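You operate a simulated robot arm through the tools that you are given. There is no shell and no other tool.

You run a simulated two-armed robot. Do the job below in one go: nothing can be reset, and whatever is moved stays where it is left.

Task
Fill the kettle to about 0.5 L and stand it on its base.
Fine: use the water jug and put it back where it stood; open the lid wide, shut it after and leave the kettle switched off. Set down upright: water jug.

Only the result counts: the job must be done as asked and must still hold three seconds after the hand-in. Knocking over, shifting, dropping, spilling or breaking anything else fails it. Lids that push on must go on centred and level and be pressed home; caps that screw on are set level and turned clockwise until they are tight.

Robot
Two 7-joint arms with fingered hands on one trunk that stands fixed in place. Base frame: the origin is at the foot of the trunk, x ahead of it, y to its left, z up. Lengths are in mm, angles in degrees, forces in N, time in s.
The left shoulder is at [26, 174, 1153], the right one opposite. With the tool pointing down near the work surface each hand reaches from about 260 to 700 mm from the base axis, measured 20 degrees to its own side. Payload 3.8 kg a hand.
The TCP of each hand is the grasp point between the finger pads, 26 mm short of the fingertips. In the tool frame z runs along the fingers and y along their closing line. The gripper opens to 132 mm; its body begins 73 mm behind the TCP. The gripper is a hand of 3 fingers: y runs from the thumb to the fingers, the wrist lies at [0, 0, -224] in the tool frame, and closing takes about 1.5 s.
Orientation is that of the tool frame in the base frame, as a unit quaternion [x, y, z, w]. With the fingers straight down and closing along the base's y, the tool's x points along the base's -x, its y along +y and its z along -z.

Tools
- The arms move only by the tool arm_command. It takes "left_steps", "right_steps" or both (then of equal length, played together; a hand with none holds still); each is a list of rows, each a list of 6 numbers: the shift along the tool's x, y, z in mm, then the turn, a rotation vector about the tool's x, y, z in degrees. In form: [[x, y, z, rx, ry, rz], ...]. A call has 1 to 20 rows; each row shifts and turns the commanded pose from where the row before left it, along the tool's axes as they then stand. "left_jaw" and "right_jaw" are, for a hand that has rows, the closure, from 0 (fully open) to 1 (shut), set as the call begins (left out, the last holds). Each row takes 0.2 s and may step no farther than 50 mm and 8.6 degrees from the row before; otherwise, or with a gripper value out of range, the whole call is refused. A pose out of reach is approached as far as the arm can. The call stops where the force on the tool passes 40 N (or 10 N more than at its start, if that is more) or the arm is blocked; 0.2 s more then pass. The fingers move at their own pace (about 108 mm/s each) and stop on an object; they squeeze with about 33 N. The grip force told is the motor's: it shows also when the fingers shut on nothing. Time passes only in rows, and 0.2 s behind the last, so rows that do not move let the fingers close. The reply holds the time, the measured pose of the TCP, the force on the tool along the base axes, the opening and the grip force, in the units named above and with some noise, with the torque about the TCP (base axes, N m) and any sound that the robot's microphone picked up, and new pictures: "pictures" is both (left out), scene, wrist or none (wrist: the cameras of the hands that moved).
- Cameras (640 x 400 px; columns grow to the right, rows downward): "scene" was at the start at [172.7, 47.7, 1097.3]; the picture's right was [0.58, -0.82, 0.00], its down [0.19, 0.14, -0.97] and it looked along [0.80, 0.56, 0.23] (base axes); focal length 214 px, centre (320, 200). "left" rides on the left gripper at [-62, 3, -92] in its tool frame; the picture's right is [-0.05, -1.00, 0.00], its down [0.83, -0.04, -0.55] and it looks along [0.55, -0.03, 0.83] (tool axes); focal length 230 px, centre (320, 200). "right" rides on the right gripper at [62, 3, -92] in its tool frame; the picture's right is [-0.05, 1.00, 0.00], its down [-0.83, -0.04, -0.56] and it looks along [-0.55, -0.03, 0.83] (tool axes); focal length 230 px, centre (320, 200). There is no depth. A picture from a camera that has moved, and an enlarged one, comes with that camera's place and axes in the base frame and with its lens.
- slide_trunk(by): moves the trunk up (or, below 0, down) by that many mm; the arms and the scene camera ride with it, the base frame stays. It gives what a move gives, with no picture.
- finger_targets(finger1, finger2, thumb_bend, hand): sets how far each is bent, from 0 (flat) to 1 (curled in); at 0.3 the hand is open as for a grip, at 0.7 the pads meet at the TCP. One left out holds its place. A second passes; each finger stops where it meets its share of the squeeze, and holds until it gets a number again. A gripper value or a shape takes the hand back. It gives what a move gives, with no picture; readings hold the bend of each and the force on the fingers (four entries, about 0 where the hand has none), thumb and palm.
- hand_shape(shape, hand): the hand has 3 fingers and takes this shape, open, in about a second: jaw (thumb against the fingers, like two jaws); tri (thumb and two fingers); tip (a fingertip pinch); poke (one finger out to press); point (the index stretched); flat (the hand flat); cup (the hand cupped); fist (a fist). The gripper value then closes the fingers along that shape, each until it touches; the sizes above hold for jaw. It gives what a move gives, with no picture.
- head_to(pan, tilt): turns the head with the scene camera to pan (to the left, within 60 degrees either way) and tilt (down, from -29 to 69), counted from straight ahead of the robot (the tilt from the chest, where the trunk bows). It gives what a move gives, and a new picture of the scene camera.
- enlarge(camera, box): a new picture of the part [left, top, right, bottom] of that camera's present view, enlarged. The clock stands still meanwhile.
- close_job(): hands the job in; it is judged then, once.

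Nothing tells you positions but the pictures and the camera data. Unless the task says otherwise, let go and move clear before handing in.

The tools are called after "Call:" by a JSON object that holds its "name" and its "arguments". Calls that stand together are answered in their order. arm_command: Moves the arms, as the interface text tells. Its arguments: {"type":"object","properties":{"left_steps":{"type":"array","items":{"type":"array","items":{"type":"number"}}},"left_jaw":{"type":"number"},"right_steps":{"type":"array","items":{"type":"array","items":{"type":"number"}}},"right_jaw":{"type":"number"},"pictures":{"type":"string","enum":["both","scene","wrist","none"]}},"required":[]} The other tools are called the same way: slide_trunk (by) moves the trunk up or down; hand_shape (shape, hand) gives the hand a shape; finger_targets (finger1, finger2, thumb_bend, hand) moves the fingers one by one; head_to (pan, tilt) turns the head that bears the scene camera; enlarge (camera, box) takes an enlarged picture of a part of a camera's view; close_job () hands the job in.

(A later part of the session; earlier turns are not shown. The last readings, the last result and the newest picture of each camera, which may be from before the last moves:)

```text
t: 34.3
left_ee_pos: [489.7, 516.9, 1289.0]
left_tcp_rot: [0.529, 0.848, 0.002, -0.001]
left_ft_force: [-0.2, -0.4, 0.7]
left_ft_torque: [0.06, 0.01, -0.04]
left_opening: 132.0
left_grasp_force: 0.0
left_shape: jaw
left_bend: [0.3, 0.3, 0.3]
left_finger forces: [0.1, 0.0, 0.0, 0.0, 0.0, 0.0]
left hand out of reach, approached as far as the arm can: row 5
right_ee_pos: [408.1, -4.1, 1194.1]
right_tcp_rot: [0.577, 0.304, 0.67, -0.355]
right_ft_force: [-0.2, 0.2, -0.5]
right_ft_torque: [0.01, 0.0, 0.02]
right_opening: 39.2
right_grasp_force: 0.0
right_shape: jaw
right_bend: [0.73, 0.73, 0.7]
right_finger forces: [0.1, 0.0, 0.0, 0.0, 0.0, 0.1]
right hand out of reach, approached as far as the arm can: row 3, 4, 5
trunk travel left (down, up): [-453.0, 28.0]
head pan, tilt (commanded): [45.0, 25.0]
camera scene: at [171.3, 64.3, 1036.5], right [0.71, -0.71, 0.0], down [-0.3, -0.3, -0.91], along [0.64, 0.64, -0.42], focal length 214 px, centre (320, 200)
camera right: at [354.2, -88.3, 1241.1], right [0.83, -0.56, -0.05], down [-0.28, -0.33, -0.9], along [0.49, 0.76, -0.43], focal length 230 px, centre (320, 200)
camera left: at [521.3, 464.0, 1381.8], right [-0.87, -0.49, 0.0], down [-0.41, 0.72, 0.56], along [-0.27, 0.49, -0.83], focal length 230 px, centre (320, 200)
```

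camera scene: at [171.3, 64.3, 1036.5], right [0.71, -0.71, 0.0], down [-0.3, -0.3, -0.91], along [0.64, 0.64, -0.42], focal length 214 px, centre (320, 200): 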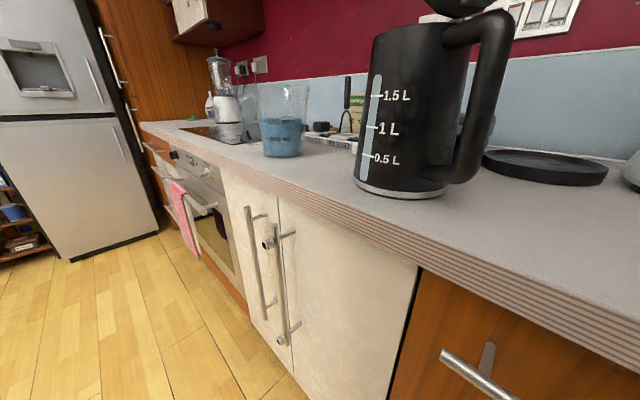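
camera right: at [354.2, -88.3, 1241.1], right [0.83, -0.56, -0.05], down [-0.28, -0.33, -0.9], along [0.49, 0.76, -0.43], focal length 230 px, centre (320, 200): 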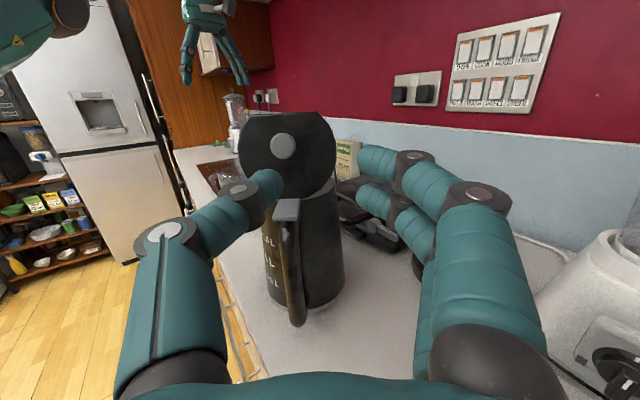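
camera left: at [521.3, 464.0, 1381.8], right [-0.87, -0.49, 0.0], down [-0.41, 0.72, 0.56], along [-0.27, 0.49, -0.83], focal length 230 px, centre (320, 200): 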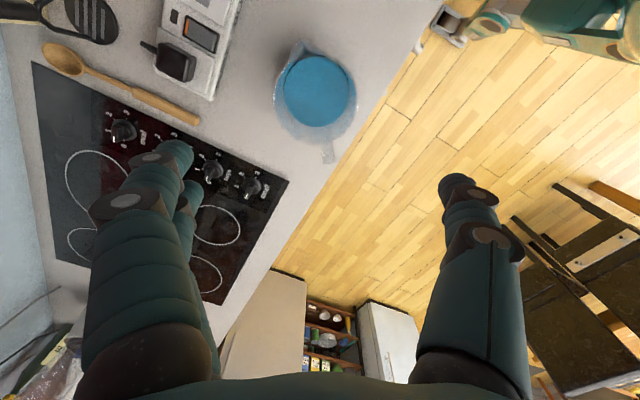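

The right hand is clear. Now an empty-handed test of the left arm's pouring pose, staying above the open lid.

Call:
{"name": "arm_command", "arguments": {"left_steps": [[-33.9, -13.4, 4.8, 0, 0, 0], [-33.9, -13.4, 4.8, 0, 0, 0], [-33.9, -13.4, 4.8, 0, 0, 0], [-33.9, -13.4, 4.8, 0, 0, 0], [-33.9, -13.4, 4.8, 0, 0, 0], [-33.9, -13.4, 4.8, 0, 0, 0], [0, 0, 0, 0, 0, 8.6], [0, 0, 0, 0, 0, 8.6], [0, 0, 0, 0, 0, 8.6], [0, 0, 0, 0, 7.5, 0], [0, 0, 0, 0, 7.5, 0], [0, 0, 0, 0, 7.5, 0], [0, 0, 0, 0, 7.5, 0], [0, 0, 0, 0, 7.5, 0], [0, 0, 0, 0, 7.5, 0], [0, 0, 0, 0, 7.5, 0]], "pictures": "both"}}

```text
t: 37.7
left_ee_pos: [508.1, 301.2, 1261.9]
left_tcp_rot: [0.633, 0.635, 0.314, -0.313]
left_ft_force: [-0.2, 0.2, -0.5]
left_ft_torque: [-0.01, 0.0, -0.01]
left_opening: 131.8
left_grasp_force: 0.0
left_shape: jaw
left_bend: [0.3, 0.3, 0.3]
left_finger forces: [0.1, 0.0, 0.0, 0.0, 0.1, 0.0]
right_ee_pos: [410.4, -2.9, 1190.0]
right_tcp_rot: [0.584, 0.303, 0.668, -0.348]
right_ft_force: [17.2, -17.2, -12.5]
right_ft_torque: [-0.18, -0.91, 0.95]
right_opening: 33.4
right_grasp_force: 0.0
right_shape: jaw
right_bend: [0.73, 0.73, 0.7]
right_finger forces: [0.0, 0.1, 0.0, 0.0, 0.1, 0.0]
trunk travel left (down, up): [-453.0, 28.0]
head pan, tilt (commanded): [45.0, 25.0]
camera scene: at [171.3, 65.8, 1036.4], right [0.71, -0.71, 0.0], down [-0.3, -0.3, -0.91], along [0.64, 0.64, -0.42], focal length 214 px, centre (320, 200)
camera left: at [512.1, 191.6, 1267.9], right [-1.0, -0.04, -0.04], down [-0.05, 0.06, 1.0], along [-0.03, 1.0, -0.06], focal length 230 px, centre (320, 200)
```

scene: 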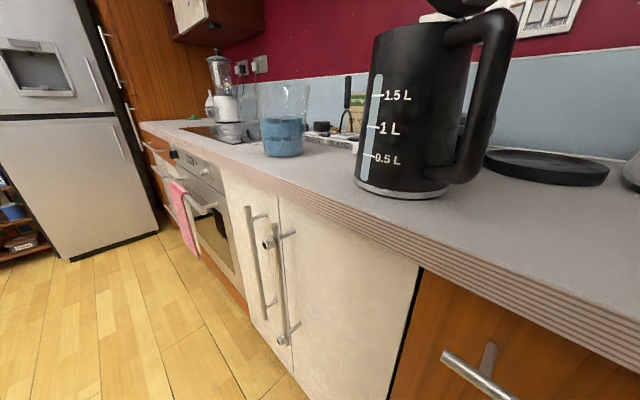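
left: 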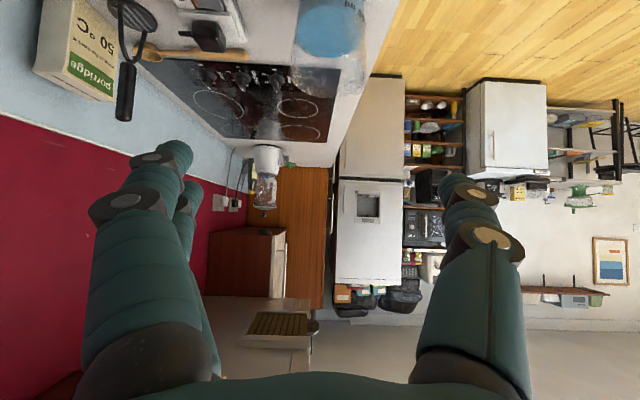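

The left arm reaches the pouring pose, but its arm touches the withdrawn right hand. I will lean the left back and move the right hand farther off to the right.

Call:
{"name": "arm_command", "arguments": {"left_steps": [[0, 0, 0, 0, -7.5, 0], [0, 0, 0, 0, -7.5, 0], [0, 0, 0, 0, -7.5, 0], [0, 0, 0, 0, -7.5, 0], [0, 0, 0, 0, -7.5, 0], [0, 0, 0, 0, -7.5, 0], [0, 0, 0, 0, -7.5, 0]], "right_steps": [[0, 10, 0, 0, 0, 0], [0, 15, 0, 0, 0, 0], [0, 25, 0, 0, 0, 0], [0, 25, 0, 0, 0, 0], [0, 25, 0, 0, 0, 0], [0, 25, 0, 0, 0, 0], [0, 25, 0, 0, 0, 0]], "pictures": "both"}}

```text
t: 39.3
left_ee_pos: [507.2, 301.3, 1261.5]
left_tcp_rot: [0.706, 0.709, 0.0, 0.001]
left_ft_force: [-0.1, -0.4, -0.5]
left_ft_torque: [0.0, 0.01, -0.01]
left_opening: 131.8
left_grasp_force: 0.1
left_shape: jaw
left_bend: [0.3, 0.3, 0.3]
left_finger forces: [0.1, 0.1, 0.0, 0.1, 0.0, 0.1]
right_ee_pos: [531.8, -86.8, 1192.8]
right_tcp_rot: [0.579, 0.305, 0.669, -0.352]
right_ft_force: [-0.5, -0.2, 0.2]
right_ft_torque: [0.0, -0.01, 0.01]
right_opening: 39.3
right_grasp_force: 0.0
right_shape: jaw
right_bend: [0.73, 0.73, 0.7]
right_finger forces: [0.0, 0.1, 0.0, 0.1, 0.0, 0.1]
trunk travel left (down, up): [-453.0, 28.0]
head pan, tilt (commanded): [45.0, 25.0]
camera scene: at [171.0, 66.1, 1036.5], right [0.71, -0.71, 0.0], down [-0.3, -0.3, -0.91], along [0.64, 0.64, -0.42], focal length 214 px, centre (320, 200)
camera right: at [477.7, -171.0, 1240.7], right [0.83, -0.56, -0.05], down [-0.28, -0.33, -0.9], along [0.49, 0.76, -0.43], focal length 230 px, centre (320, 200)
camera left: at [511.5, 240.7, 1352.7], right [-1.0, -0.06, 0.0], down [-0.05, 0.83, 0.55], along [-0.03, 0.55, -0.83], focal length 230 px, centre (320, 200)
```

scene: 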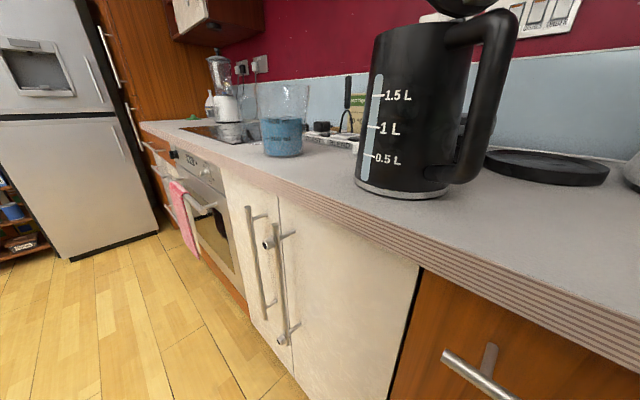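
right: 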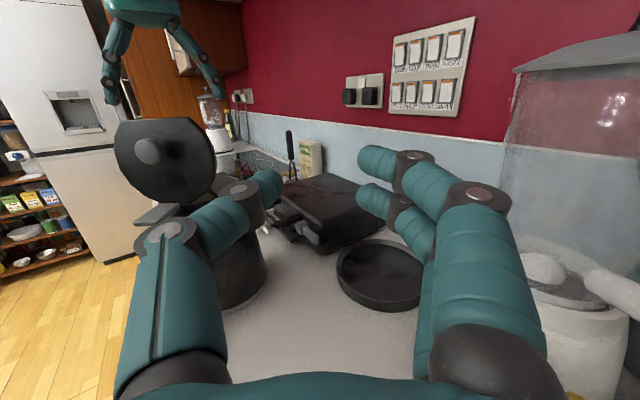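
left: 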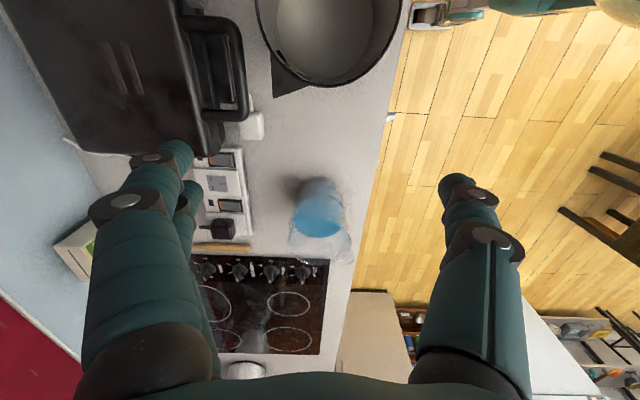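

The open lid stands well clear now. I will pull the right hand back a bit from the blender and bring the left hand over the jug, oriented across its handle–spout axis and leaning 20° to the handle side.

Call:
{"name": "arm_command", "arguments": {"left_steps": [[43, -1.4, 15, 0, 0, 0], [43, -1.4, 20, 0, 0, 0], [43, -1.4, 22, 0, 0, 0], [43, -1.4, 22, 0, 0, 0], [43, -1.4, 22, 0, 0, 0], [0, 0, 0, 0, 0, -8], [0, 0, 0, 0, 0, -8], [0, 0, 0, 0, 0, -8], [0, 0, 0, 0, 0, -8], [0, 0, 0, 0, 0, -8], [0, 0, 0, 0, -6.67, 0], [0, 0, 0, 0, -6.67, 0], [0, 0, 0, 0, -6.67, 0]], "right_steps": [[3.8, -7.5, -27, 0, 0, 0], [3.8, -7.5, -27, 0, 0, 0], [3.8, -7.5, -27, 0, 0, 0], [3.8, -7.5, -27, 0, 0, 0], [3.8, -7.5, -27, 0, 0, 0], [3.8, -7.5, -20, 0, 0, 0], [0, 0, 0, 0, 0, 0], [0, 0, 0, 0, 0, 0], [0, 0, 0, 0, 0, 0], [0, 0, 0, 0, 0, 0], [0, 0, 0, 0, 0, 0], [0, 0, 0, 0, 0, 0], [0, 0, 0, 0, 0, 0]], "pictures": "both"}}

Call:
{"name": "enlarge", "arguments": {"camera": "left", "box": [200, 0, 440, 240]}}

```text
t: 42.3
left_ee_pos: [497.5, 540.8, 1149.2]
left_tcp_rot: [0.412, 0.893, -0.083, 0.164]
left_ft_force: [-0.6, 0.3, 0.9]
left_ft_torque: [0.04, -0.02, 0.0]
left_opening: 132.0
left_grasp_force: 0.0
left_shape: jaw
left_bend: [0.3, 0.3, 0.3]
left_finger forces: [0.0, 0.0, 0.1, 0.0, 0.1, 0.0]
right_ee_pos: [402.9, -162.5, 1205.8]
right_tcp_rot: [0.574, 0.32, 0.671, -0.344]
right_ft_force: [-0.8, -0.4, 0.4]
right_ft_torque: [-0.01, 0.03, -0.03]
right_opening: 39.3
right_grasp_force: 0.2
right_shape: jaw
right_bend: [0.73, 0.73, 0.7]
right_finger forces: [0.0, 0.0, 0.0, 0.0, 0.0, 0.0]
trunk travel left (down, up): [-453.0, 28.0]
head pan, tilt (commanded): [45.0, 25.0]
stopped in row 13 (left hand): the arm was blocked; the commanded pose is now the measured one
camera scene: at [169.5, 87.1, 1035.2], right [0.71, -0.71, 0.02], down [-0.3, -0.32, -0.9], along [0.64, 0.63, -0.44], focal length 214 px, centre (320, 200)
camera right: at [348.1, -245.5, 1254.1], right [0.83, -0.55, -0.02], down [-0.25, -0.35, -0.9], along [0.49, 0.76, -0.43], focal length 230 px, centre (320, 200)
camera left: at [517.3, 525.9, 1257.1], right [-0.73, -0.68, 0.03], down [-0.66, 0.72, 0.22], along [-0.17, 0.14, -0.98], focal length 230 px, centre (320, 200)
```

scene: 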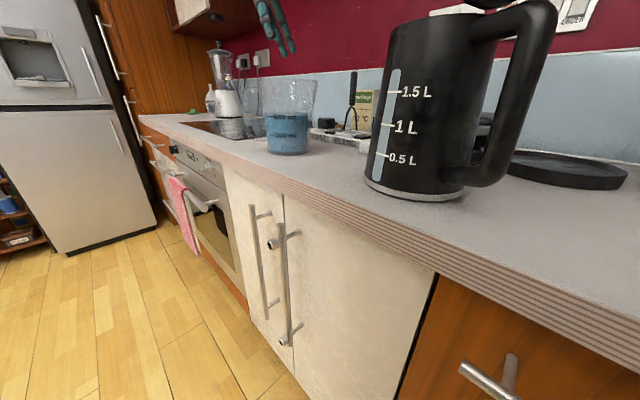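
right: 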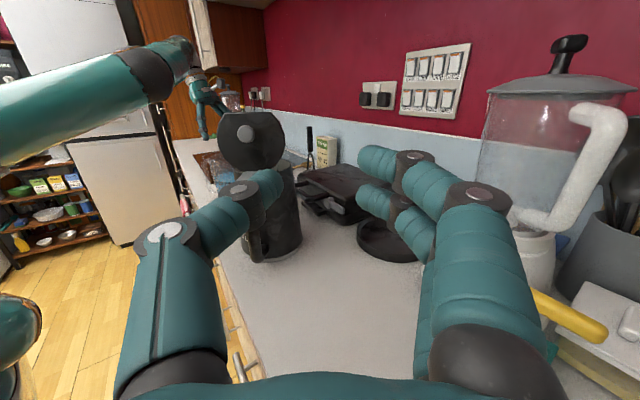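
left: 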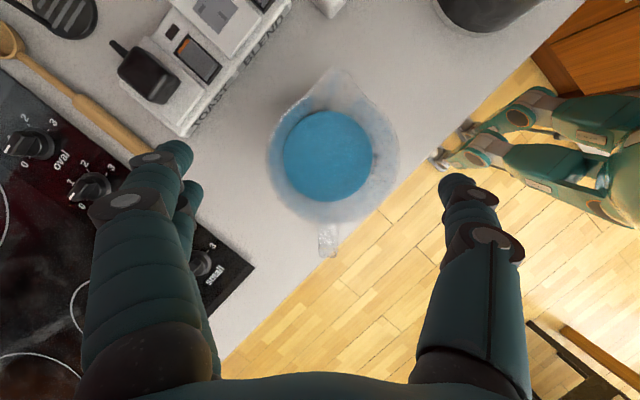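

```text
1.67 times, centred on (320, 120) of left
camera zoom: at [517.3, 525.9, 1257.1], right [-0.73, -0.68, 0.03], down [-0.66, 0.72, 0.22], along [-0.17, 0.14, -0.98], focal length 384 px, centre (320, 333)
```

zoom: 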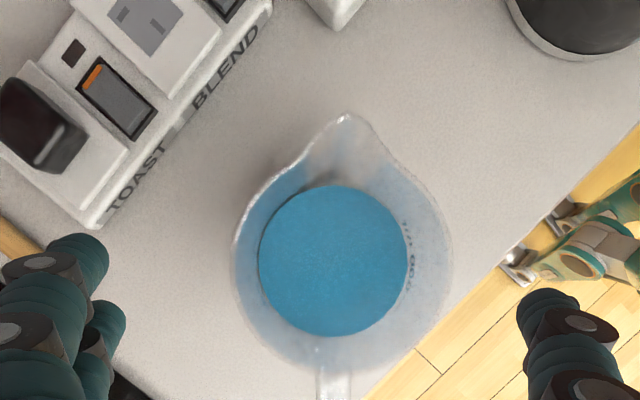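

The left arm reported being blocked at the last row and the body leaned slightly. I will hold still one moment to see whether it relaxes, before correcting.

Call:
{"name": "arm_command", "arguments": {"left_steps": [[0, 0, 0, 0, 0, 0], [0, 0, 0, 0, 0, 0]], "pictures": "none"}}

```text
t: 43.1
left_ee_pos: [496.1, 540.5, 1150.2]
left_tcp_rot: [0.413, 0.892, -0.082, 0.164]
left_ft_force: [-0.5, 0.1, -0.2]
left_ft_torque: [0.02, -0.03, 0.03]
left_opening: 131.8
left_grasp_force: 0.1
left_shape: jaw
left_bend: [0.3, 0.3, 0.3]
left_finger forces: [0.0, 0.1, 0.0, 0.1, 0.1, 0.0]
right_ee_pos: [401.6, -162.1, 1206.1]
right_tcp_rot: [0.571, 0.32, 0.673, -0.344]
right_ft_force: [-0.4, -0.4, 0.5]
right_ft_torque: [0.01, -0.02, 0.04]
right_opening: 39.2
right_grasp_force: 0.0
right_shape: jaw
right_bend: [0.73, 0.73, 0.7]
right_finger forces: [0.1, 0.1, 0.0, 0.1, 0.0, 0.0]
trunk travel left (down, up): [-453.0, 28.0]
head pan, tilt (commanded): [45.0, 25.0]
stopped in row 2 (left hand): the arm was blocked; the commanded pose is now the measured one
```

Still blocked, so some part of the left arm is touching something. I will look with the head and the right camera.

Call:
{"name": "head_to", "arguments": {"pan": 60, "tilt": -5}}

Call:
{"name": "enlarge", "arguments": {"camera": "right", "box": [0, 0, 320, 200]}}

```text
t: 44.1
left_ee_pos: [498.0, 540.0, 1149.4]
left_tcp_rot: [0.413, 0.892, -0.083, 0.164]
left_ft_force: [-1.2, 0.2, 0.7]
left_ft_torque: [0.02, -0.01, 0.03]
left_opening: 131.8
left_grasp_force: 0.0
left_shape: jaw
left_bend: [0.3, 0.3, 0.3]
left_finger forces: [0.0, 0.0, 0.1, 0.1, 0.1, 0.1]
right_ee_pos: [403.0, -162.1, 1205.8]
right_tcp_rot: [0.574, 0.319, 0.672, -0.343]
right_ft_force: [0.4, 0.2, 0.0]
right_ft_torque: [0.0, 0.0, 0.01]
right_opening: 39.3
right_grasp_force: 0.0
right_shape: jaw
right_bend: [0.73, 0.73, 0.7]
right_finger forces: [0.0, 0.1, 0.0, 0.0, 0.0, 0.0]
trunk travel left (down, up): [-453.0, 28.0]
head pan, tilt (commanded): [60.0, -5.0]
camera scene: at [148.3, 98.6, 1083.1], right [0.87, -0.5, 0.01], down [0.04, 0.05, -1.0], along [0.5, 0.86, 0.07], focal length 214 px, centre (320, 200)
```

scene: 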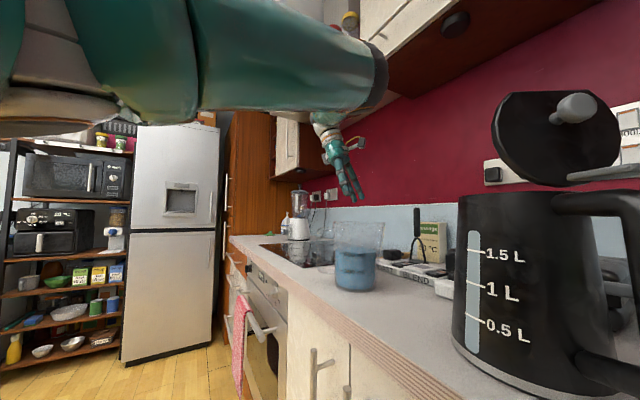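

```text
2.00 times, centred on (160, 100) of right
camera zoom: at [348.5, -246.3, 1254.2], right [0.83, -0.55, -0.02], down [-0.25, -0.35, -0.9], along [0.49, 0.75, -0.43], focal length 460 px, centre (640, 400)
```

zoom: 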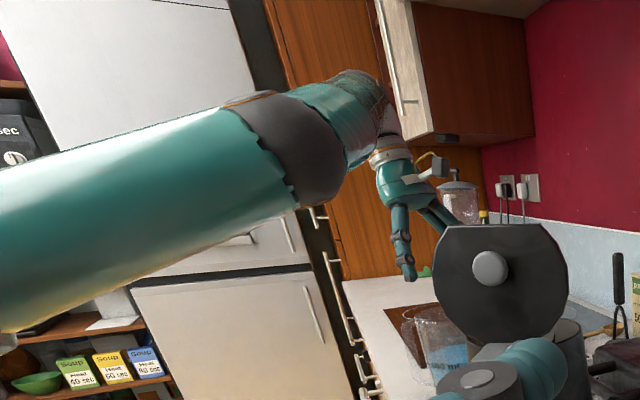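

The left arm looks nearly straight, leaning out to the jug's far side, so it is at its stretch limit there. I will bring it down and slightly back toward the jug axis, which shortens the reach.

Call:
{"name": "arm_command", "arguments": {"left_steps": [[-0.2, -3.2, 13.5, 0, 0, 0], [-0.2, -3.2, 13.5, 0, 0, 0]], "pictures": "none"}}

```text
t: 44.9
left_ee_pos: [496.7, 527.8, 1127.0]
left_tcp_rot: [0.412, 0.892, -0.081, 0.165]
left_ft_force: [-0.1, 0.3, 0.5]
left_ft_torque: [0.01, -0.01, -0.01]
left_opening: 132.1
left_grasp_force: 0.0
left_shape: jaw
left_bend: [0.3, 0.3, 0.3]
left_finger forces: [0.0, 0.1, 0.0, 0.0, 0.1, 0.1]
right_ee_pos: [400.3, -162.8, 1207.3]
right_tcp_rot: [0.57, 0.321, 0.673, -0.345]
right_ft_force: [0.1, -0.5, -0.7]
right_ft_torque: [-0.06, 0.03, -0.03]
right_opening: 39.3
right_grasp_force: 0.0
right_shape: jaw
right_bend: [0.73, 0.73, 0.7]
right_finger forces: [0.0, 0.0, 0.1, 0.1, 0.0, 0.1]
trunk travel left (down, up): [-453.0, 28.0]
head pan, tilt (commanded): [60.0, -5.0]
stopped in row 2 (left hand): the arm was blocked; the commanded pose is now the measured one
```

The hand moved fine but is still flagged as blocked; the upper arm passes close to the head. I will turn the head inward and test again.

Call:
{"name": "head_to", "arguments": {"pan": 20, "tilt": 20}}

Call:
{"name": "arm_command", "arguments": {"left_steps": [[0, 0, 0, 0, 0, 0]], "pictures": "scene"}}

```text
t: 46.0
left_ee_pos: [498.9, 528.6, 1125.5]
left_tcp_rot: [0.413, 0.892, -0.081, 0.164]
left_ft_force: [0.5, 0.3, 0.6]
left_ft_torque: [-0.03, -0.02, -0.05]
left_opening: 131.9
left_grasp_force: 0.0
left_shape: jaw
left_bend: [0.3, 0.3, 0.3]
left_finger forces: [0.0, 0.0, 0.0, 0.0, 0.1, 0.0]
right_ee_pos: [402.1, -161.9, 1206.2]
right_tcp_rot: [0.573, 0.32, 0.672, -0.343]
right_ft_force: [-0.3, 0.2, -0.6]
right_ft_torque: [-0.01, -0.01, 0.02]
right_opening: 39.1
right_grasp_force: 0.1
right_shape: jaw
right_bend: [0.73, 0.73, 0.7]
right_finger forces: [0.0, 0.0, 0.0, 0.1, 0.0, 0.0]
trunk travel left (down, up): [-453.0, 28.0]
head pan, tilt (commanded): [20.0, 20.0]
camera scene: at [191.2, 53.6, 1044.4], right [0.34, -0.94, 0.02], down [-0.32, -0.14, -0.94], along [0.88, 0.32, -0.35], focal length 214 px, centre (320, 200)
```

scene: 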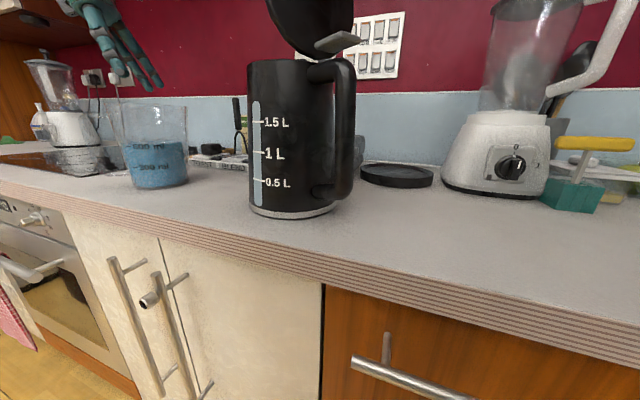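

```text
t: 46.4
left_ee_pos: [498.4, 529.0, 1125.6]
left_tcp_rot: [0.412, 0.893, -0.081, 0.165]
left_ft_force: [0.2, -0.8, -0.1]
left_ft_torque: [0.01, -0.02, -0.04]
left_opening: 131.9
left_grasp_force: 0.1
left_shape: jaw
left_bend: [0.3, 0.3, 0.3]
left_finger forces: [0.1, 0.1, 0.1, 0.1, 0.0, 0.0]
right_ee_pos: [401.6, -163.2, 1206.3]
right_tcp_rot: [0.573, 0.32, 0.672, -0.344]
right_ft_force: [-0.8, -0.4, 0.4]
right_ft_torque: [-0.02, 0.0, 0.04]
right_opening: 39.4
right_grasp_force: 0.0
right_shape: jaw
right_bend: [0.73, 0.73, 0.7]
right_finger forces: [0.1, 0.0, 0.1, 0.1, 0.0, 0.0]
trunk travel left (down, up): [-453.0, 28.0]
head pan, tilt (commanded): [20.0, 20.0]
camera scene: at [191.3, 53.5, 1044.3], right [0.34, -0.94, 0.02], down [-0.32, -0.14, -0.94], along [0.88, 0.31, -0.35], focal length 214 px, centre (320, 200)
```

scene: 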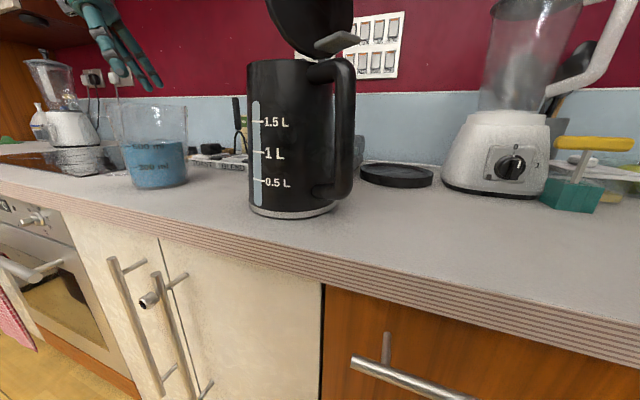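

No block is reported now. I will look through the left camera at the jug between the fingers before descending.

Call:
{"name": "enlarge", "arguments": {"camera": "left", "box": [160, 0, 480, 200]}}

```text
2.00 times, centred on (320, 100) of left
camera zoom: at [518.1, 513.3, 1233.1], right [-0.73, -0.68, 0.03], down [-0.66, 0.72, 0.22], along [-0.17, 0.14, -0.98], focal length 460 px, centre (320, 400)
```

zoom: 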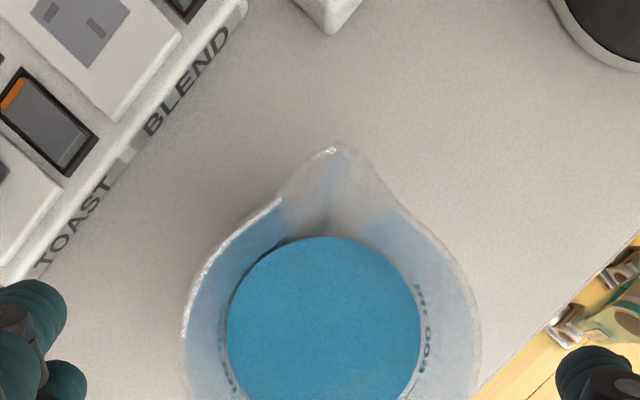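

The jug axis is at about [499.5, 518.5], and the hand is well aligned with its spout. I will centre laterally and descend part way.

Call:
{"name": "arm_command", "arguments": {"left_steps": [[-8.1, -6, 3.2, 0, 0, 0], [5.34, 0.19, 13.8, 0, 0, 0], [5.34, 0.19, 13.8, 0, 0, 0], [5.34, 0.19, 13.8, 0, 0, 0]], "left_jaw": 0, "pictures": "both"}}

Call:
{"name": "enlarge", "arguments": {"camera": "scene", "box": [60, 20, 260, 220]}}

```text
t: 47.4
left_ee_pos: [499.4, 519.7, 1079.9]
left_tcp_rot: [0.412, 0.893, -0.081, 0.164]
left_ft_force: [-0.8, -0.1, 0.7]
left_ft_torque: [-0.02, 0.02, -0.01]
left_opening: 132.1
left_grasp_force: 0.0
left_shape: jaw
left_bend: [0.3, 0.3, 0.3]
left_finger forces: [0.1, 0.0, 0.1, 0.1, 0.0, 0.1]
right_ee_pos: [403.4, -162.8, 1207.0]
right_tcp_rot: [0.573, 0.32, 0.672, -0.344]
right_ft_force: [0.3, -0.2, -0.6]
right_ft_torque: [0.0, 0.0, -0.03]
right_opening: 39.3
right_grasp_force: 0.0
right_shape: jaw
right_bend: [0.73, 0.73, 0.7]
right_finger forces: [0.0, 0.0, 0.1, 0.0, 0.0, 0.0]
trunk travel left (down, up): [-453.0, 28.0]
head pan, tilt (commanded): [20.0, 20.0]
camera scene: at [191.2, 53.5, 1044.3], right [0.34, -0.94, 0.02], down [-0.32, -0.14, -0.94], along [0.88, 0.31, -0.35], focal length 214 px, centre (320, 200)
camera left: at [519.6, 502.8, 1188.4], right [-0.73, -0.68, 0.03], down [-0.66, 0.72, 0.22], along [-0.17, 0.14, -0.98], focal length 230 px, centre (320, 200)
```

scene: 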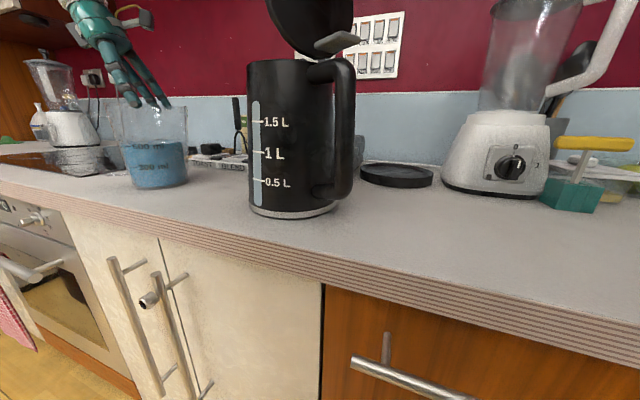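
left: 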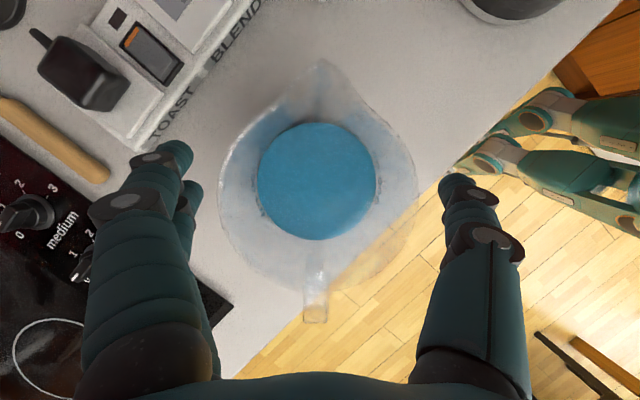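

```text
2.00 times, centred on (160, 120) of scene
camera zoom: at [191.2, 53.5, 1044.3], right [0.34, -0.94, 0.02], down [-0.32, -0.14, -0.94], along [0.88, 0.31, -0.35], focal length 429 px, centre (640, 360)
```

zoom: 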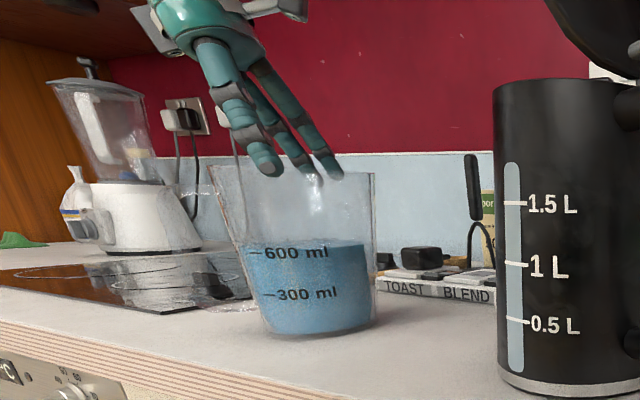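

The jug is centred between the fingers. I will descend the remaining 57 mm.

Call:
{"name": "arm_command", "arguments": {"left_steps": [[5.2, 0.2, 13.4, 0, 0, 0], [5.2, 0.2, 13.4, 0, 0, 0], [5.2, 0.2, 13.4, 0, 0, 0], [5.2, 0.2, 13.4, 0, 0, 0]], "pictures": "both"}}

Call:
{"name": "enlarge", "arguments": {"camera": "scene", "box": [60, 20, 260, 220]}}

```text
t: 48.4
left_ee_pos: [500.0, 517.2, 1035.2]
left_tcp_rot: [0.415, 0.891, -0.075, 0.171]
left_ft_force: [0.7, -2.1, 21.7]
left_ft_torque: [0.23, 0.44, 0.02]
left_opening: 131.4
left_grasp_force: 0.0
left_shape: jaw
left_bend: [0.29, 0.3, 0.3]
left_finger forces: [1.7, 11.5, 0.1, 0.0, 16.2, 0.0]
right_ee_pos: [398.7, -163.8, 1210.7]
right_tcp_rot: [0.569, 0.321, 0.675, -0.344]
right_ft_force: [-0.1, 0.2, 0.3]
right_ft_torque: [0.01, -0.01, 0.03]
right_opening: 39.4
right_grasp_force: 0.1
right_shape: jaw
right_bend: [0.73, 0.73, 0.7]
right_finger forces: [0.0, 0.0, 0.1, 0.0, 0.1, 0.1]
trunk travel left (down, up): [-453.0, 28.0]
head pan, tilt (commanded): [20.0, 20.0]
stopped in row 4 (left hand): the force on the tool passed its limit at 46 N (the readings are from after the stop); the commanded pose is now the measured one
camera scene: at [188.6, 52.5, 1045.2], right [0.34, -0.94, 0.02], down [-0.32, -0.14, -0.94], along [0.88, 0.31, -0.34], focal length 214 px, centre (320, 200)
camera left: at [516.9, 501.4, 1144.2], right [-0.73, -0.68, 0.01], down [-0.66, 0.72, 0.21], along [-0.15, 0.15, -0.98], focal length 230 px, centre (320, 200)
```

scene: 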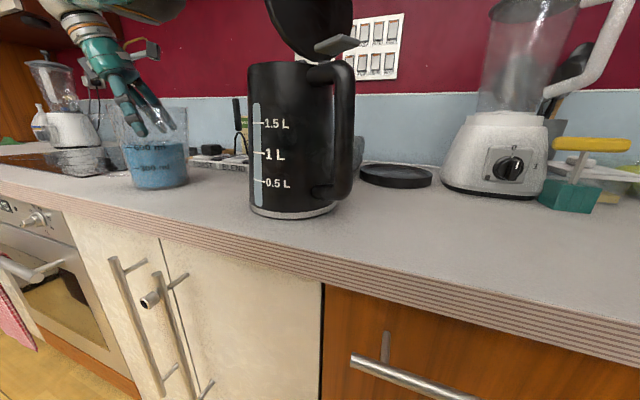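
left: 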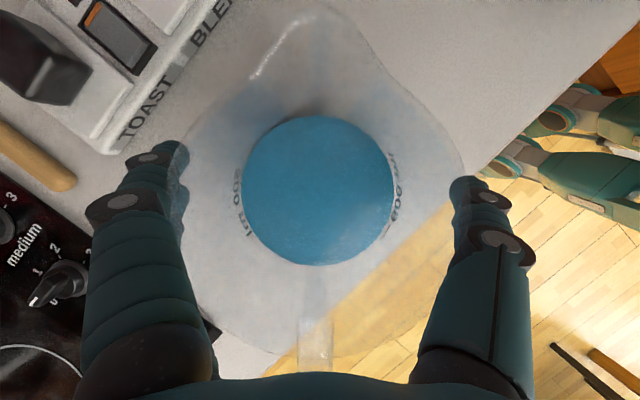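

```text
2.00 times, centred on (160, 120) of scene
camera zoom: at [188.6, 52.5, 1045.2], right [0.34, -0.94, 0.02], down [-0.32, -0.14, -0.94], along [0.88, 0.31, -0.34], focal length 429 px, centre (640, 360)
```

zoom: 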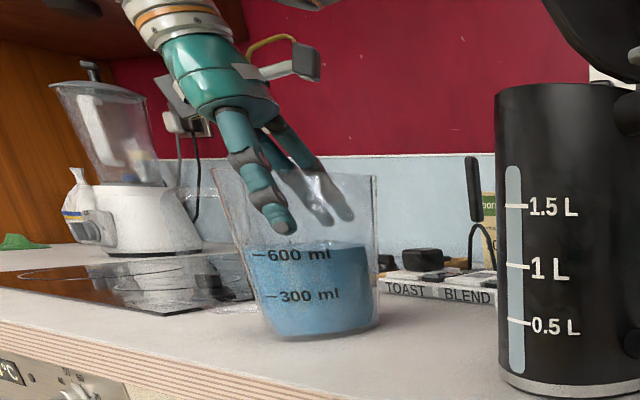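

The fingers spread out from a narrow base, so the jug's wide rim wedges between them: a deep top grip isn't possible. Plan: release, straighten the hand, turn the jug in place by a light rim grip so its handle points forward-left, then take it from the side round its body. First I back up and straighten.

Call:
{"name": "arm_command", "arguments": {"left_steps": [[-4.2, 0, -10.9, 0, 0, 0], [-4.2, 0, -10.9, 0, 0, 0], [-4.2, 0, -10.9, 0, 0, 0], [0, 0, 0, 0, 7, 0], [0, 0, 0, 0, 7, 0], [0, 0, 0, 0, 7, 0]], "pictures": "both"}}

Call:
{"name": "enlarge", "arguments": {"camera": "scene", "box": [60, 20, 260, 220]}}

```text
t: 49.8
left_ee_pos: [500.2, 519.0, 1067.4]
left_tcp_rot: [0.421, 0.907, 0.0, 0.003]
left_ft_force: [0.0, 0.5, 0.0]
left_ft_torque: [0.01, -0.02, 0.03]
left_opening: 132.1
left_grasp_force: 0.0
left_shape: jaw
left_bend: [0.3, 0.3, 0.3]
left_finger forces: [0.0, 0.0, 0.1, 0.1, 0.0, 0.0]
right_ee_pos: [400.5, -162.6, 1208.3]
right_tcp_rot: [0.57, 0.321, 0.673, -0.344]
right_ft_force: [0.5, 0.6, 0.8]
right_ft_torque: [-0.01, -0.01, 0.03]
right_opening: 39.3
right_grasp_force: 0.1
right_shape: jaw
right_bend: [0.73, 0.73, 0.7]
right_finger forces: [0.1, 0.0, 0.0, 0.0, 0.1, 0.0]
trunk travel left (down, up): [-453.0, 28.0]
head pan, tilt (commanded): [20.0, 20.0]
camera scene: at [190.0, 53.1, 1044.6], right [0.34, -0.94, 0.02], down [-0.32, -0.14, -0.94], along [0.88, 0.31, -0.35], focal length 214 px, centre (320, 200)
camera left: at [542.1, 473.8, 1158.8], right [-0.73, -0.68, 0.0], down [-0.57, 0.61, 0.55], along [-0.38, 0.4, -0.83], focal length 230 px, centre (320, 200)
```

scene: 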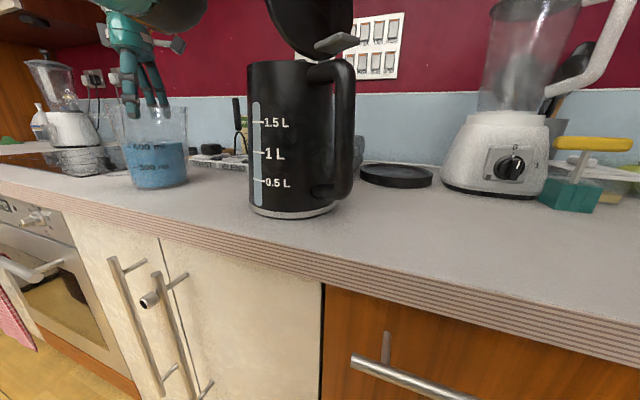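
left: 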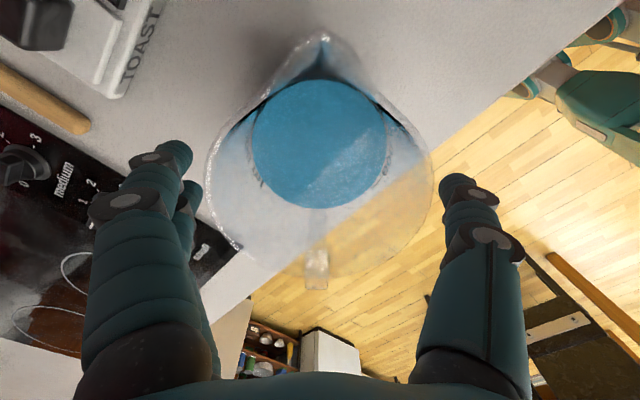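

```text
2.00 times, centred on (160, 120) of scene
camera zoom: at [190.0, 53.1, 1044.6], right [0.34, -0.94, 0.02], down [-0.32, -0.14, -0.94], along [0.88, 0.31, -0.35], focal length 429 px, centre (640, 360)
```

zoom: 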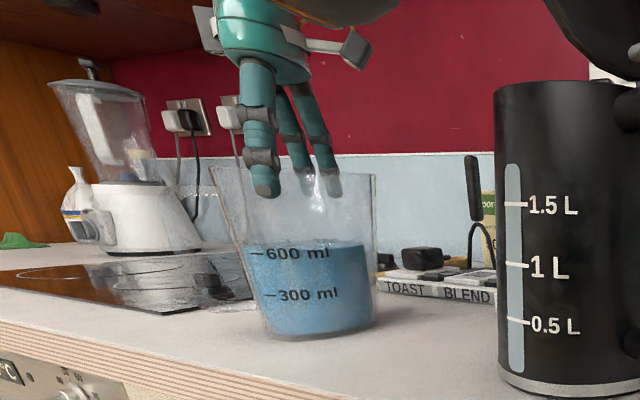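

The hand is now straight and centred over the jug. I will go 10 mm lower and close gently on the jug's upper body.

Call:
{"name": "arm_command", "arguments": {"left_steps": [[0, 0, 5, 0, 0, 0], [0, 0, 5, 0, 0, 0], [0, 0, 0, 0, 0, 0], [0, 0, 0, 0, 0, 0]], "left_jaw": 0.2, "pictures": "wrist"}}

```text
t: 50.8
left_ee_pos: [499.8, 518.4, 1056.9]
left_tcp_rot: [0.421, 0.907, 0.0, 0.004]
left_ft_force: [-0.2, 0.2, 0.8]
left_ft_torque: [0.03, -0.01, -0.02]
left_opening: 105.8
left_grasp_force: 0.1
left_shape: jaw
left_bend: [0.59, 0.59, 0.55]
left_finger forces: [0.2, 0.1, 0.0, 0.1, 0.3, 0.1]
right_ee_pos: [400.1, -163.3, 1207.8]
right_tcp_rot: [0.57, 0.32, 0.674, -0.343]
right_ft_force: [0.0, 0.6, -0.1]
right_ft_torque: [-0.03, 0.02, 0.0]
right_opening: 39.6
right_grasp_force: 0.1
right_shape: jaw
right_bend: [0.73, 0.73, 0.7]
right_finger forces: [0.0, 0.1, 0.1, 0.1, 0.1, 0.0]
trunk travel left (down, up): [-453.0, 28.0]
head pan, tilt (commanded): [20.0, 20.0]
camera left: at [542.2, 473.9, 1148.9], right [-0.73, -0.68, 0.0], down [-0.57, 0.61, 0.55], along [-0.38, 0.4, -0.84], focal length 230 px, centre (320, 200)
```

left: 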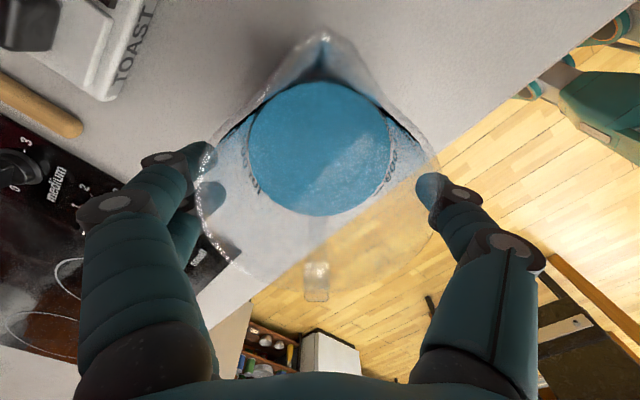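

Call:
{"name": "arm_command", "arguments": {"left_steps": [[0, 0, 0, 0, 0, 0], [0, 0, 0, 0, 0, 0], [0, 0, 0, 0, 0, 0]], "left_jaw": 0.27, "pictures": "none"}}

```text
t: 51.6
left_ee_pos: [499.6, 518.0, 1055.9]
left_tcp_rot: [0.421, 0.907, -0.001, 0.003]
left_ft_force: [-2.2, -1.3, 0.0]
left_ft_torque: [0.01, -0.05, 0.07]
left_opening: 102.2
left_grasp_force: 32.7
left_shape: jaw
left_bend: [0.61, 0.62, 0.59]
left_finger forces: [14.8, 14.7, 0.0, 0.1, 30.9, 0.1]
right_ee_pos: [400.3, -163.5, 1208.2]
right_tcp_rot: [0.57, 0.321, 0.674, -0.344]
right_ft_force: [0.2, -0.6, -0.1]
right_ft_torque: [0.01, -0.02, 0.02]
right_opening: 39.3
right_grasp_force: 0.0
right_shape: jaw
right_bend: [0.73, 0.73, 0.7]
right_finger forces: [0.0, 0.1, 0.1, 0.0, 0.1, 0.0]
trunk travel left (down, up): [-453.0, 28.0]
head pan, tilt (commanded): [20.0, 20.0]
```

The jug is gripped evenly at 33 N. I will turn it in place clockwise by 53° in gentle steps.

Call:
{"name": "arm_command", "arguments": {"left_steps": [[0, 0, -2, 0, 0, 0], [0, 0, 0, 0, 0, 3], [0, 0, 0, 0, 0, 4], [0, 0, 0, 0, 0, 4], [0, 0, 0, 0, 0, 4], [0, 0, 0, 0, 0, 4], [0, 0, 0, 0, 0, 4], [0, 0, 0, 0, 0, 4], [0, 0, 0, 0, 0, 4], [0, 0, 0, 0, 0, 4], [0, 0, 0, 0, 0, 4], [0, 0, 0, 0, 0, 4], [0, 0, 0, 0, 0, 4], [0, 0, 0, 0, 0, 4], [0, 0, 0, 0, 0, 2], [0, 0, 2.5, 0, 0, 0]], "pictures": "both"}}

Call:
{"name": "enlarge", "arguments": {"camera": "scene", "box": [60, 20, 260, 220]}}

```text
t: 55.0
left_ee_pos: [500.2, 518.6, 1057.0]
left_tcp_rot: [0.782, 0.624, 0.002, 0.004]
left_ft_force: [-1.0, -2.9, 0.6]
left_ft_torque: [-0.1, 0.17, 0.06]
left_opening: 102.7
left_grasp_force: 33.0
left_shape: jaw
left_bend: [0.61, 0.62, 0.59]
left_finger forces: [14.9, 15.2, 0.0, 0.0, 31.0, 0.0]
right_ee_pos: [401.5, -163.1, 1208.2]
right_tcp_rot: [0.571, 0.32, 0.674, -0.343]
right_ft_force: [-0.4, 0.3, 0.0]
right_ft_torque: [-0.02, 0.04, 0.03]
right_opening: 39.2
right_grasp_force: 0.1
right_shape: jaw
right_bend: [0.73, 0.73, 0.7]
right_finger forces: [0.0, 0.0, 0.0, 0.1, 0.0, 0.0]
trunk travel left (down, up): [-453.0, 28.0]
head pan, tilt (commanded): [20.0, 20.0]
camera scene: at [190.1, 52.8, 1044.9], right [0.34, -0.94, 0.02], down [-0.32, -0.14, -0.94], along [0.88, 0.31, -0.35], focal length 214 px, centre (320, 200)
camera left: at [489.8, 457.8, 1149.2], right [-0.99, 0.17, -0.01], down [0.14, 0.82, 0.55], along [0.1, 0.54, -0.83], focal length 230 px, centre (320, 200)
```

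scene: 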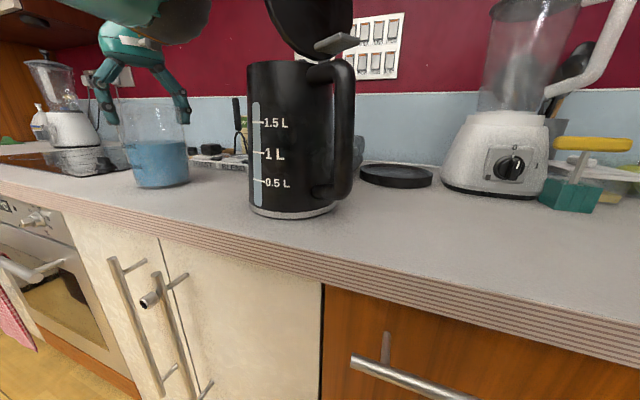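
left: 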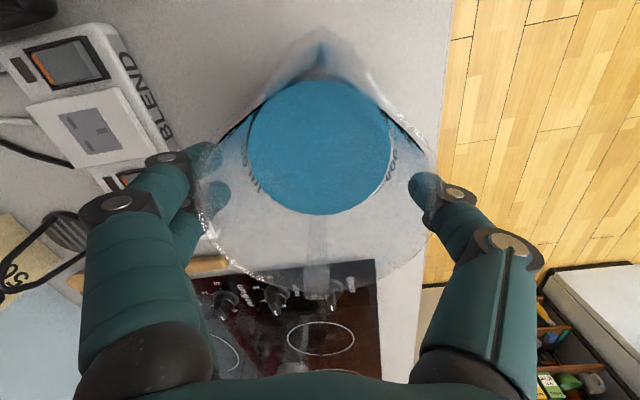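

```text
2.00 times, centred on (160, 120) of scene
camera zoom: at [190.1, 52.8, 1044.9], right [0.34, -0.94, 0.02], down [-0.32, -0.14, -0.94], along [0.88, 0.31, -0.35], focal length 429 px, centre (640, 360)
```

zoom: 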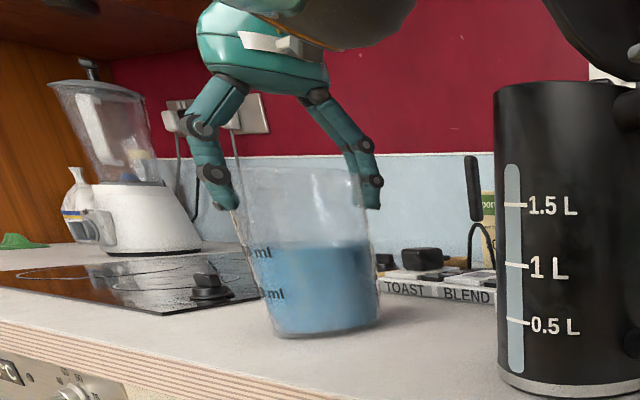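

The jug turned cleanly with the hand: handle now at about 77°, spout toward the kettle. I will release, rise, and move back while turning the wrist for a side grasp.

Call:
{"name": "arm_command", "arguments": {"left_steps": [[0, 0, 0, 0, 0, 0], [0, 0, 0, 0, 0, 0], [0, 0, 0, 0, 0, 0], [0, 0, -20, 0, 0, 0], [0, 0, -40, 0, 0, 0], [0, 0, -40, 0, 0, 0], [0, 0, -40, 0, 0, 0], [-34.2, -33.2, 0, 0, 0, 0], [-34.2, -33.2, 0, 0, 0, 0], [-34.2, -33.2, 0, 0, 0, 0]], "left_jaw": 0, "pictures": "scene"}}

Call:
{"name": "arm_command", "arguments": {"left_steps": [[0, 0, 0, 0, 0, -8.5], [0, 0, 0, 0, 0, -8.5], [0, 0, 0, 0, 0, -8.5], [0, 0, 0, 0, 0, -8.5], [0, 0, 0, 0, 0, -8.5], [0, 0, 0, 0, 0, -8.5], [0, 0, 0, 0, 0, -8.5], [0, 0, 0, 0, 0, -8.5], [0, 0, 0, 0, 0, -8.5], [0, 0, 0, 0, 0, -8.5], [0, 0, 0, 0, 0, -8.5], [0, 0, 0, 0, 0, -8.5], [0, 0, 0, 0, 0, -8.5], [0, 0, 0, 0, 0, -8.5], [0, 0, 0, 0, 0, -8.5], [0, 0, 0, 0, 0, -8.5]], "pictures": "both"}}

```text
t: 57.2
left_ee_pos: [379.3, 438.5, 1196.1]
left_tcp_rot: [0.781, 0.624, -0.001, 0.003]
left_ft_force: [0.1, 0.1, 0.1]
left_ft_torque: [-0.01, -0.03, 0.01]
left_opening: 132.0
left_grasp_force: 0.0
left_shape: jaw
left_bend: [0.3, 0.3, 0.3]
left_finger forces: [0.0, 0.0, 0.0, 0.0, 0.0, 0.0]
right_ee_pos: [400.6, -163.1, 1207.6]
right_tcp_rot: [0.57, 0.321, 0.674, -0.344]
right_ft_force: [-0.6, 0.4, 0.8]
right_ft_torque: [-0.03, 0.0, 0.0]
right_opening: 39.5
right_grasp_force: 0.1
right_shape: jaw
right_bend: [0.73, 0.73, 0.7]
right_finger forces: [0.0, 0.0, 0.1, 0.1, 0.0, 0.1]
trunk travel left (down, up): [-453.0, 28.0]
head pan, tilt (commanded): [20.0, 20.0]
camera scene: at [190.1, 53.0, 1044.7], right [0.34, -0.94, 0.02], down [-0.32, -0.14, -0.94], along [0.88, 0.31, -0.35], focal length 214 px, centre (320, 200)
```

scene: 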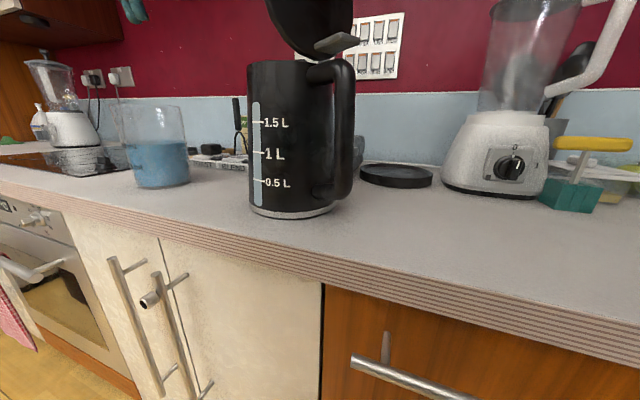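

```text
t: 60.6
left_ee_pos: [378.2, 441.3, 1195.5]
left_tcp_rot: [-0.288, 0.958, -0.003, 0.002]
left_ft_force: [-0.3, -0.4, 1.0]
left_ft_torque: [0.0, -0.01, -0.01]
left_opening: 131.9
left_grasp_force: 0.0
left_shape: jaw
left_bend: [0.3, 0.3, 0.3]
left_finger forces: [0.1, 0.0, 0.0, 0.0, 0.0, 0.0]
right_ee_pos: [400.7, -163.2, 1208.9]
right_tcp_rot: [0.571, 0.32, 0.674, -0.343]
right_ft_force: [-0.1, -0.5, -0.5]
right_ft_torque: [-0.01, 0.02, 0.01]
right_opening: 39.2
right_grasp_force: 0.0
right_shape: jaw
right_bend: [0.73, 0.73, 0.7]
right_finger forces: [0.0, 0.1, 0.0, 0.1, 0.1, 0.0]
trunk travel left (down, up): [-453.0, 28.0]
head pan, tilt (commanded): [20.0, 20.0]
camera scene: at [190.4, 53.0, 1044.6], right [0.34, -0.94, 0.02], down [-0.32, -0.14, -0.94], along [0.88, 0.31, -0.35], focal length 214 px, centre (320, 200)
camera left: at [429.5, 477.8, 1287.5], right [0.59, -0.81, 0.01], down [-0.67, -0.49, 0.55], along [-0.44, -0.33, -0.83], focal length 230 px, centre (320, 200)
```

scene: 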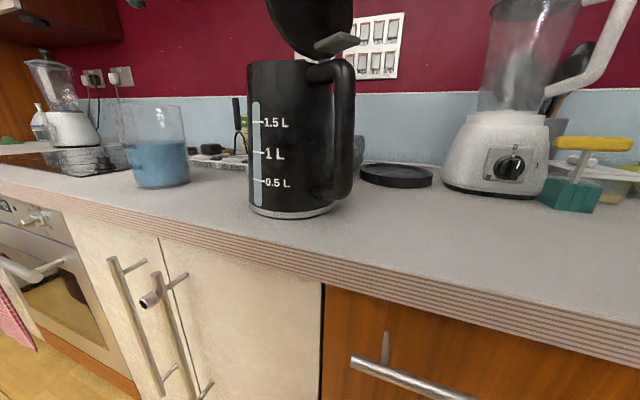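
left: 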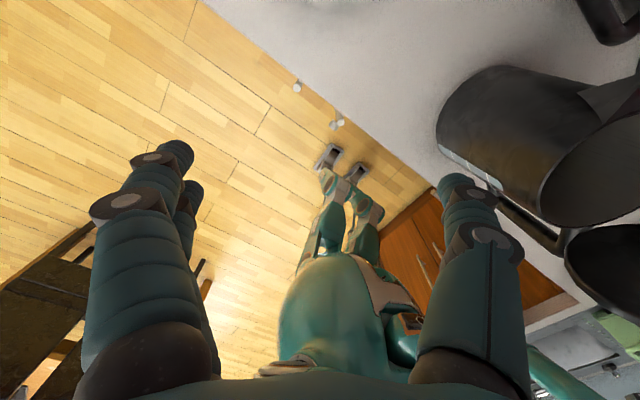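

The wrist turned fine; the hand will point along about 33°. I will move forward a little and pitch the hand up to horizontal.

Call:
{"name": "arm_command", "arguments": {"left_steps": [[-39.2, -1.4, 0, 0, 0, 0], [-39.2, -1.4, 0, 0, 0, 0], [0, 0, 0, 0, -8.2, 0], [0, 0, 0, 0, -8.2, 0], [0, 0, 0, 0, -8.2, 0], [0, 0, 0, 0, -8.2, 0], [0, 0, 0, 0, -8.2, 0], [0, 0, 0, 0, -8.2, 0], [0, 0, 0, 0, -8.2, 0], [0, 0, 0, 0, -8.2, 0], [0, 0, 0, 0, -8.2, 0], [0, 0, 0, 0, -8.2, 0], [0, 0, 0, 0, -8, 0]], "pictures": "both"}}

```text
t: 63.4
left_ee_pos: [442.8, 489.6, 1203.7]
left_tcp_rot: [-0.231, 0.718, 0.185, 0.63]
left_ft_force: [-0.2, 0.6, 0.6]
left_ft_torque: [0.0, 0.03, -0.04]
left_opening: 132.0
left_grasp_force: 0.0
left_shape: jaw
left_bend: [0.3, 0.3, 0.3]
left_finger forces: [0.0, 0.0, 0.0, 0.0, 0.0, 0.0]
left hand out of reach, approached as far as the arm can: row 12, 13
right_ee_pos: [400.4, -163.1, 1207.9]
right_tcp_rot: [0.571, 0.32, 0.674, -0.343]
right_ft_force: [0.0, -0.6, -0.6]
right_ft_torque: [0.0, 0.0, 0.03]
right_opening: 39.2
right_grasp_force: 0.0
right_shape: jaw
right_bend: [0.73, 0.73, 0.7]
right_finger forces: [0.1, 0.1, 0.1, 0.0, 0.0, 0.1]
trunk travel left (down, up): [-453.0, 28.0]
head pan, tilt (commanded): [20.0, 20.0]
camera scene: at [190.3, 52.9, 1044.7], right [0.34, -0.94, 0.02], down [-0.32, -0.14, -0.94], along [0.88, 0.31, -0.35], focal length 214 px, centre (320, 200)
camera left: at [371.9, 446.4, 1276.2], right [0.57, -0.82, 0.08], down [-0.51, -0.43, -0.75], along [0.64, 0.38, -0.66], focal length 230 px, centre (320, 200)
```

scene: 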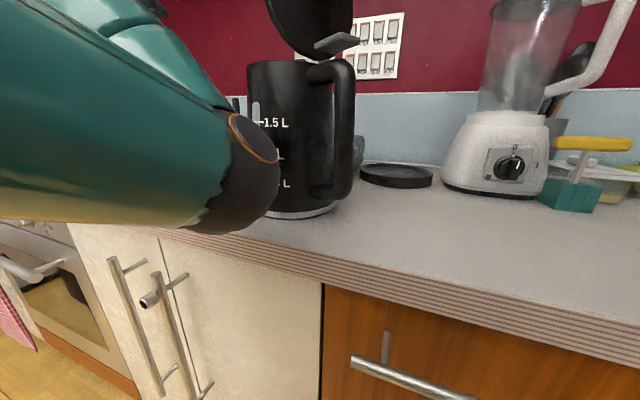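
left: 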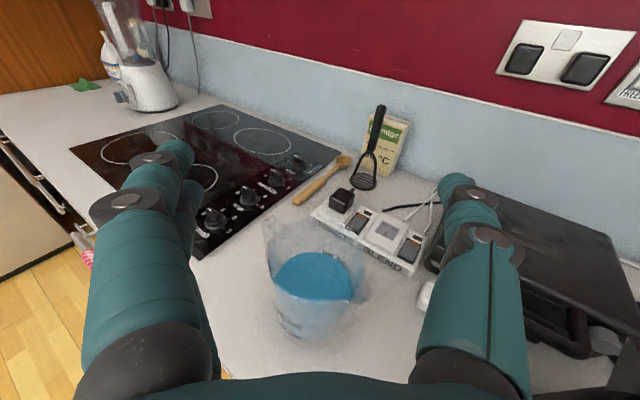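

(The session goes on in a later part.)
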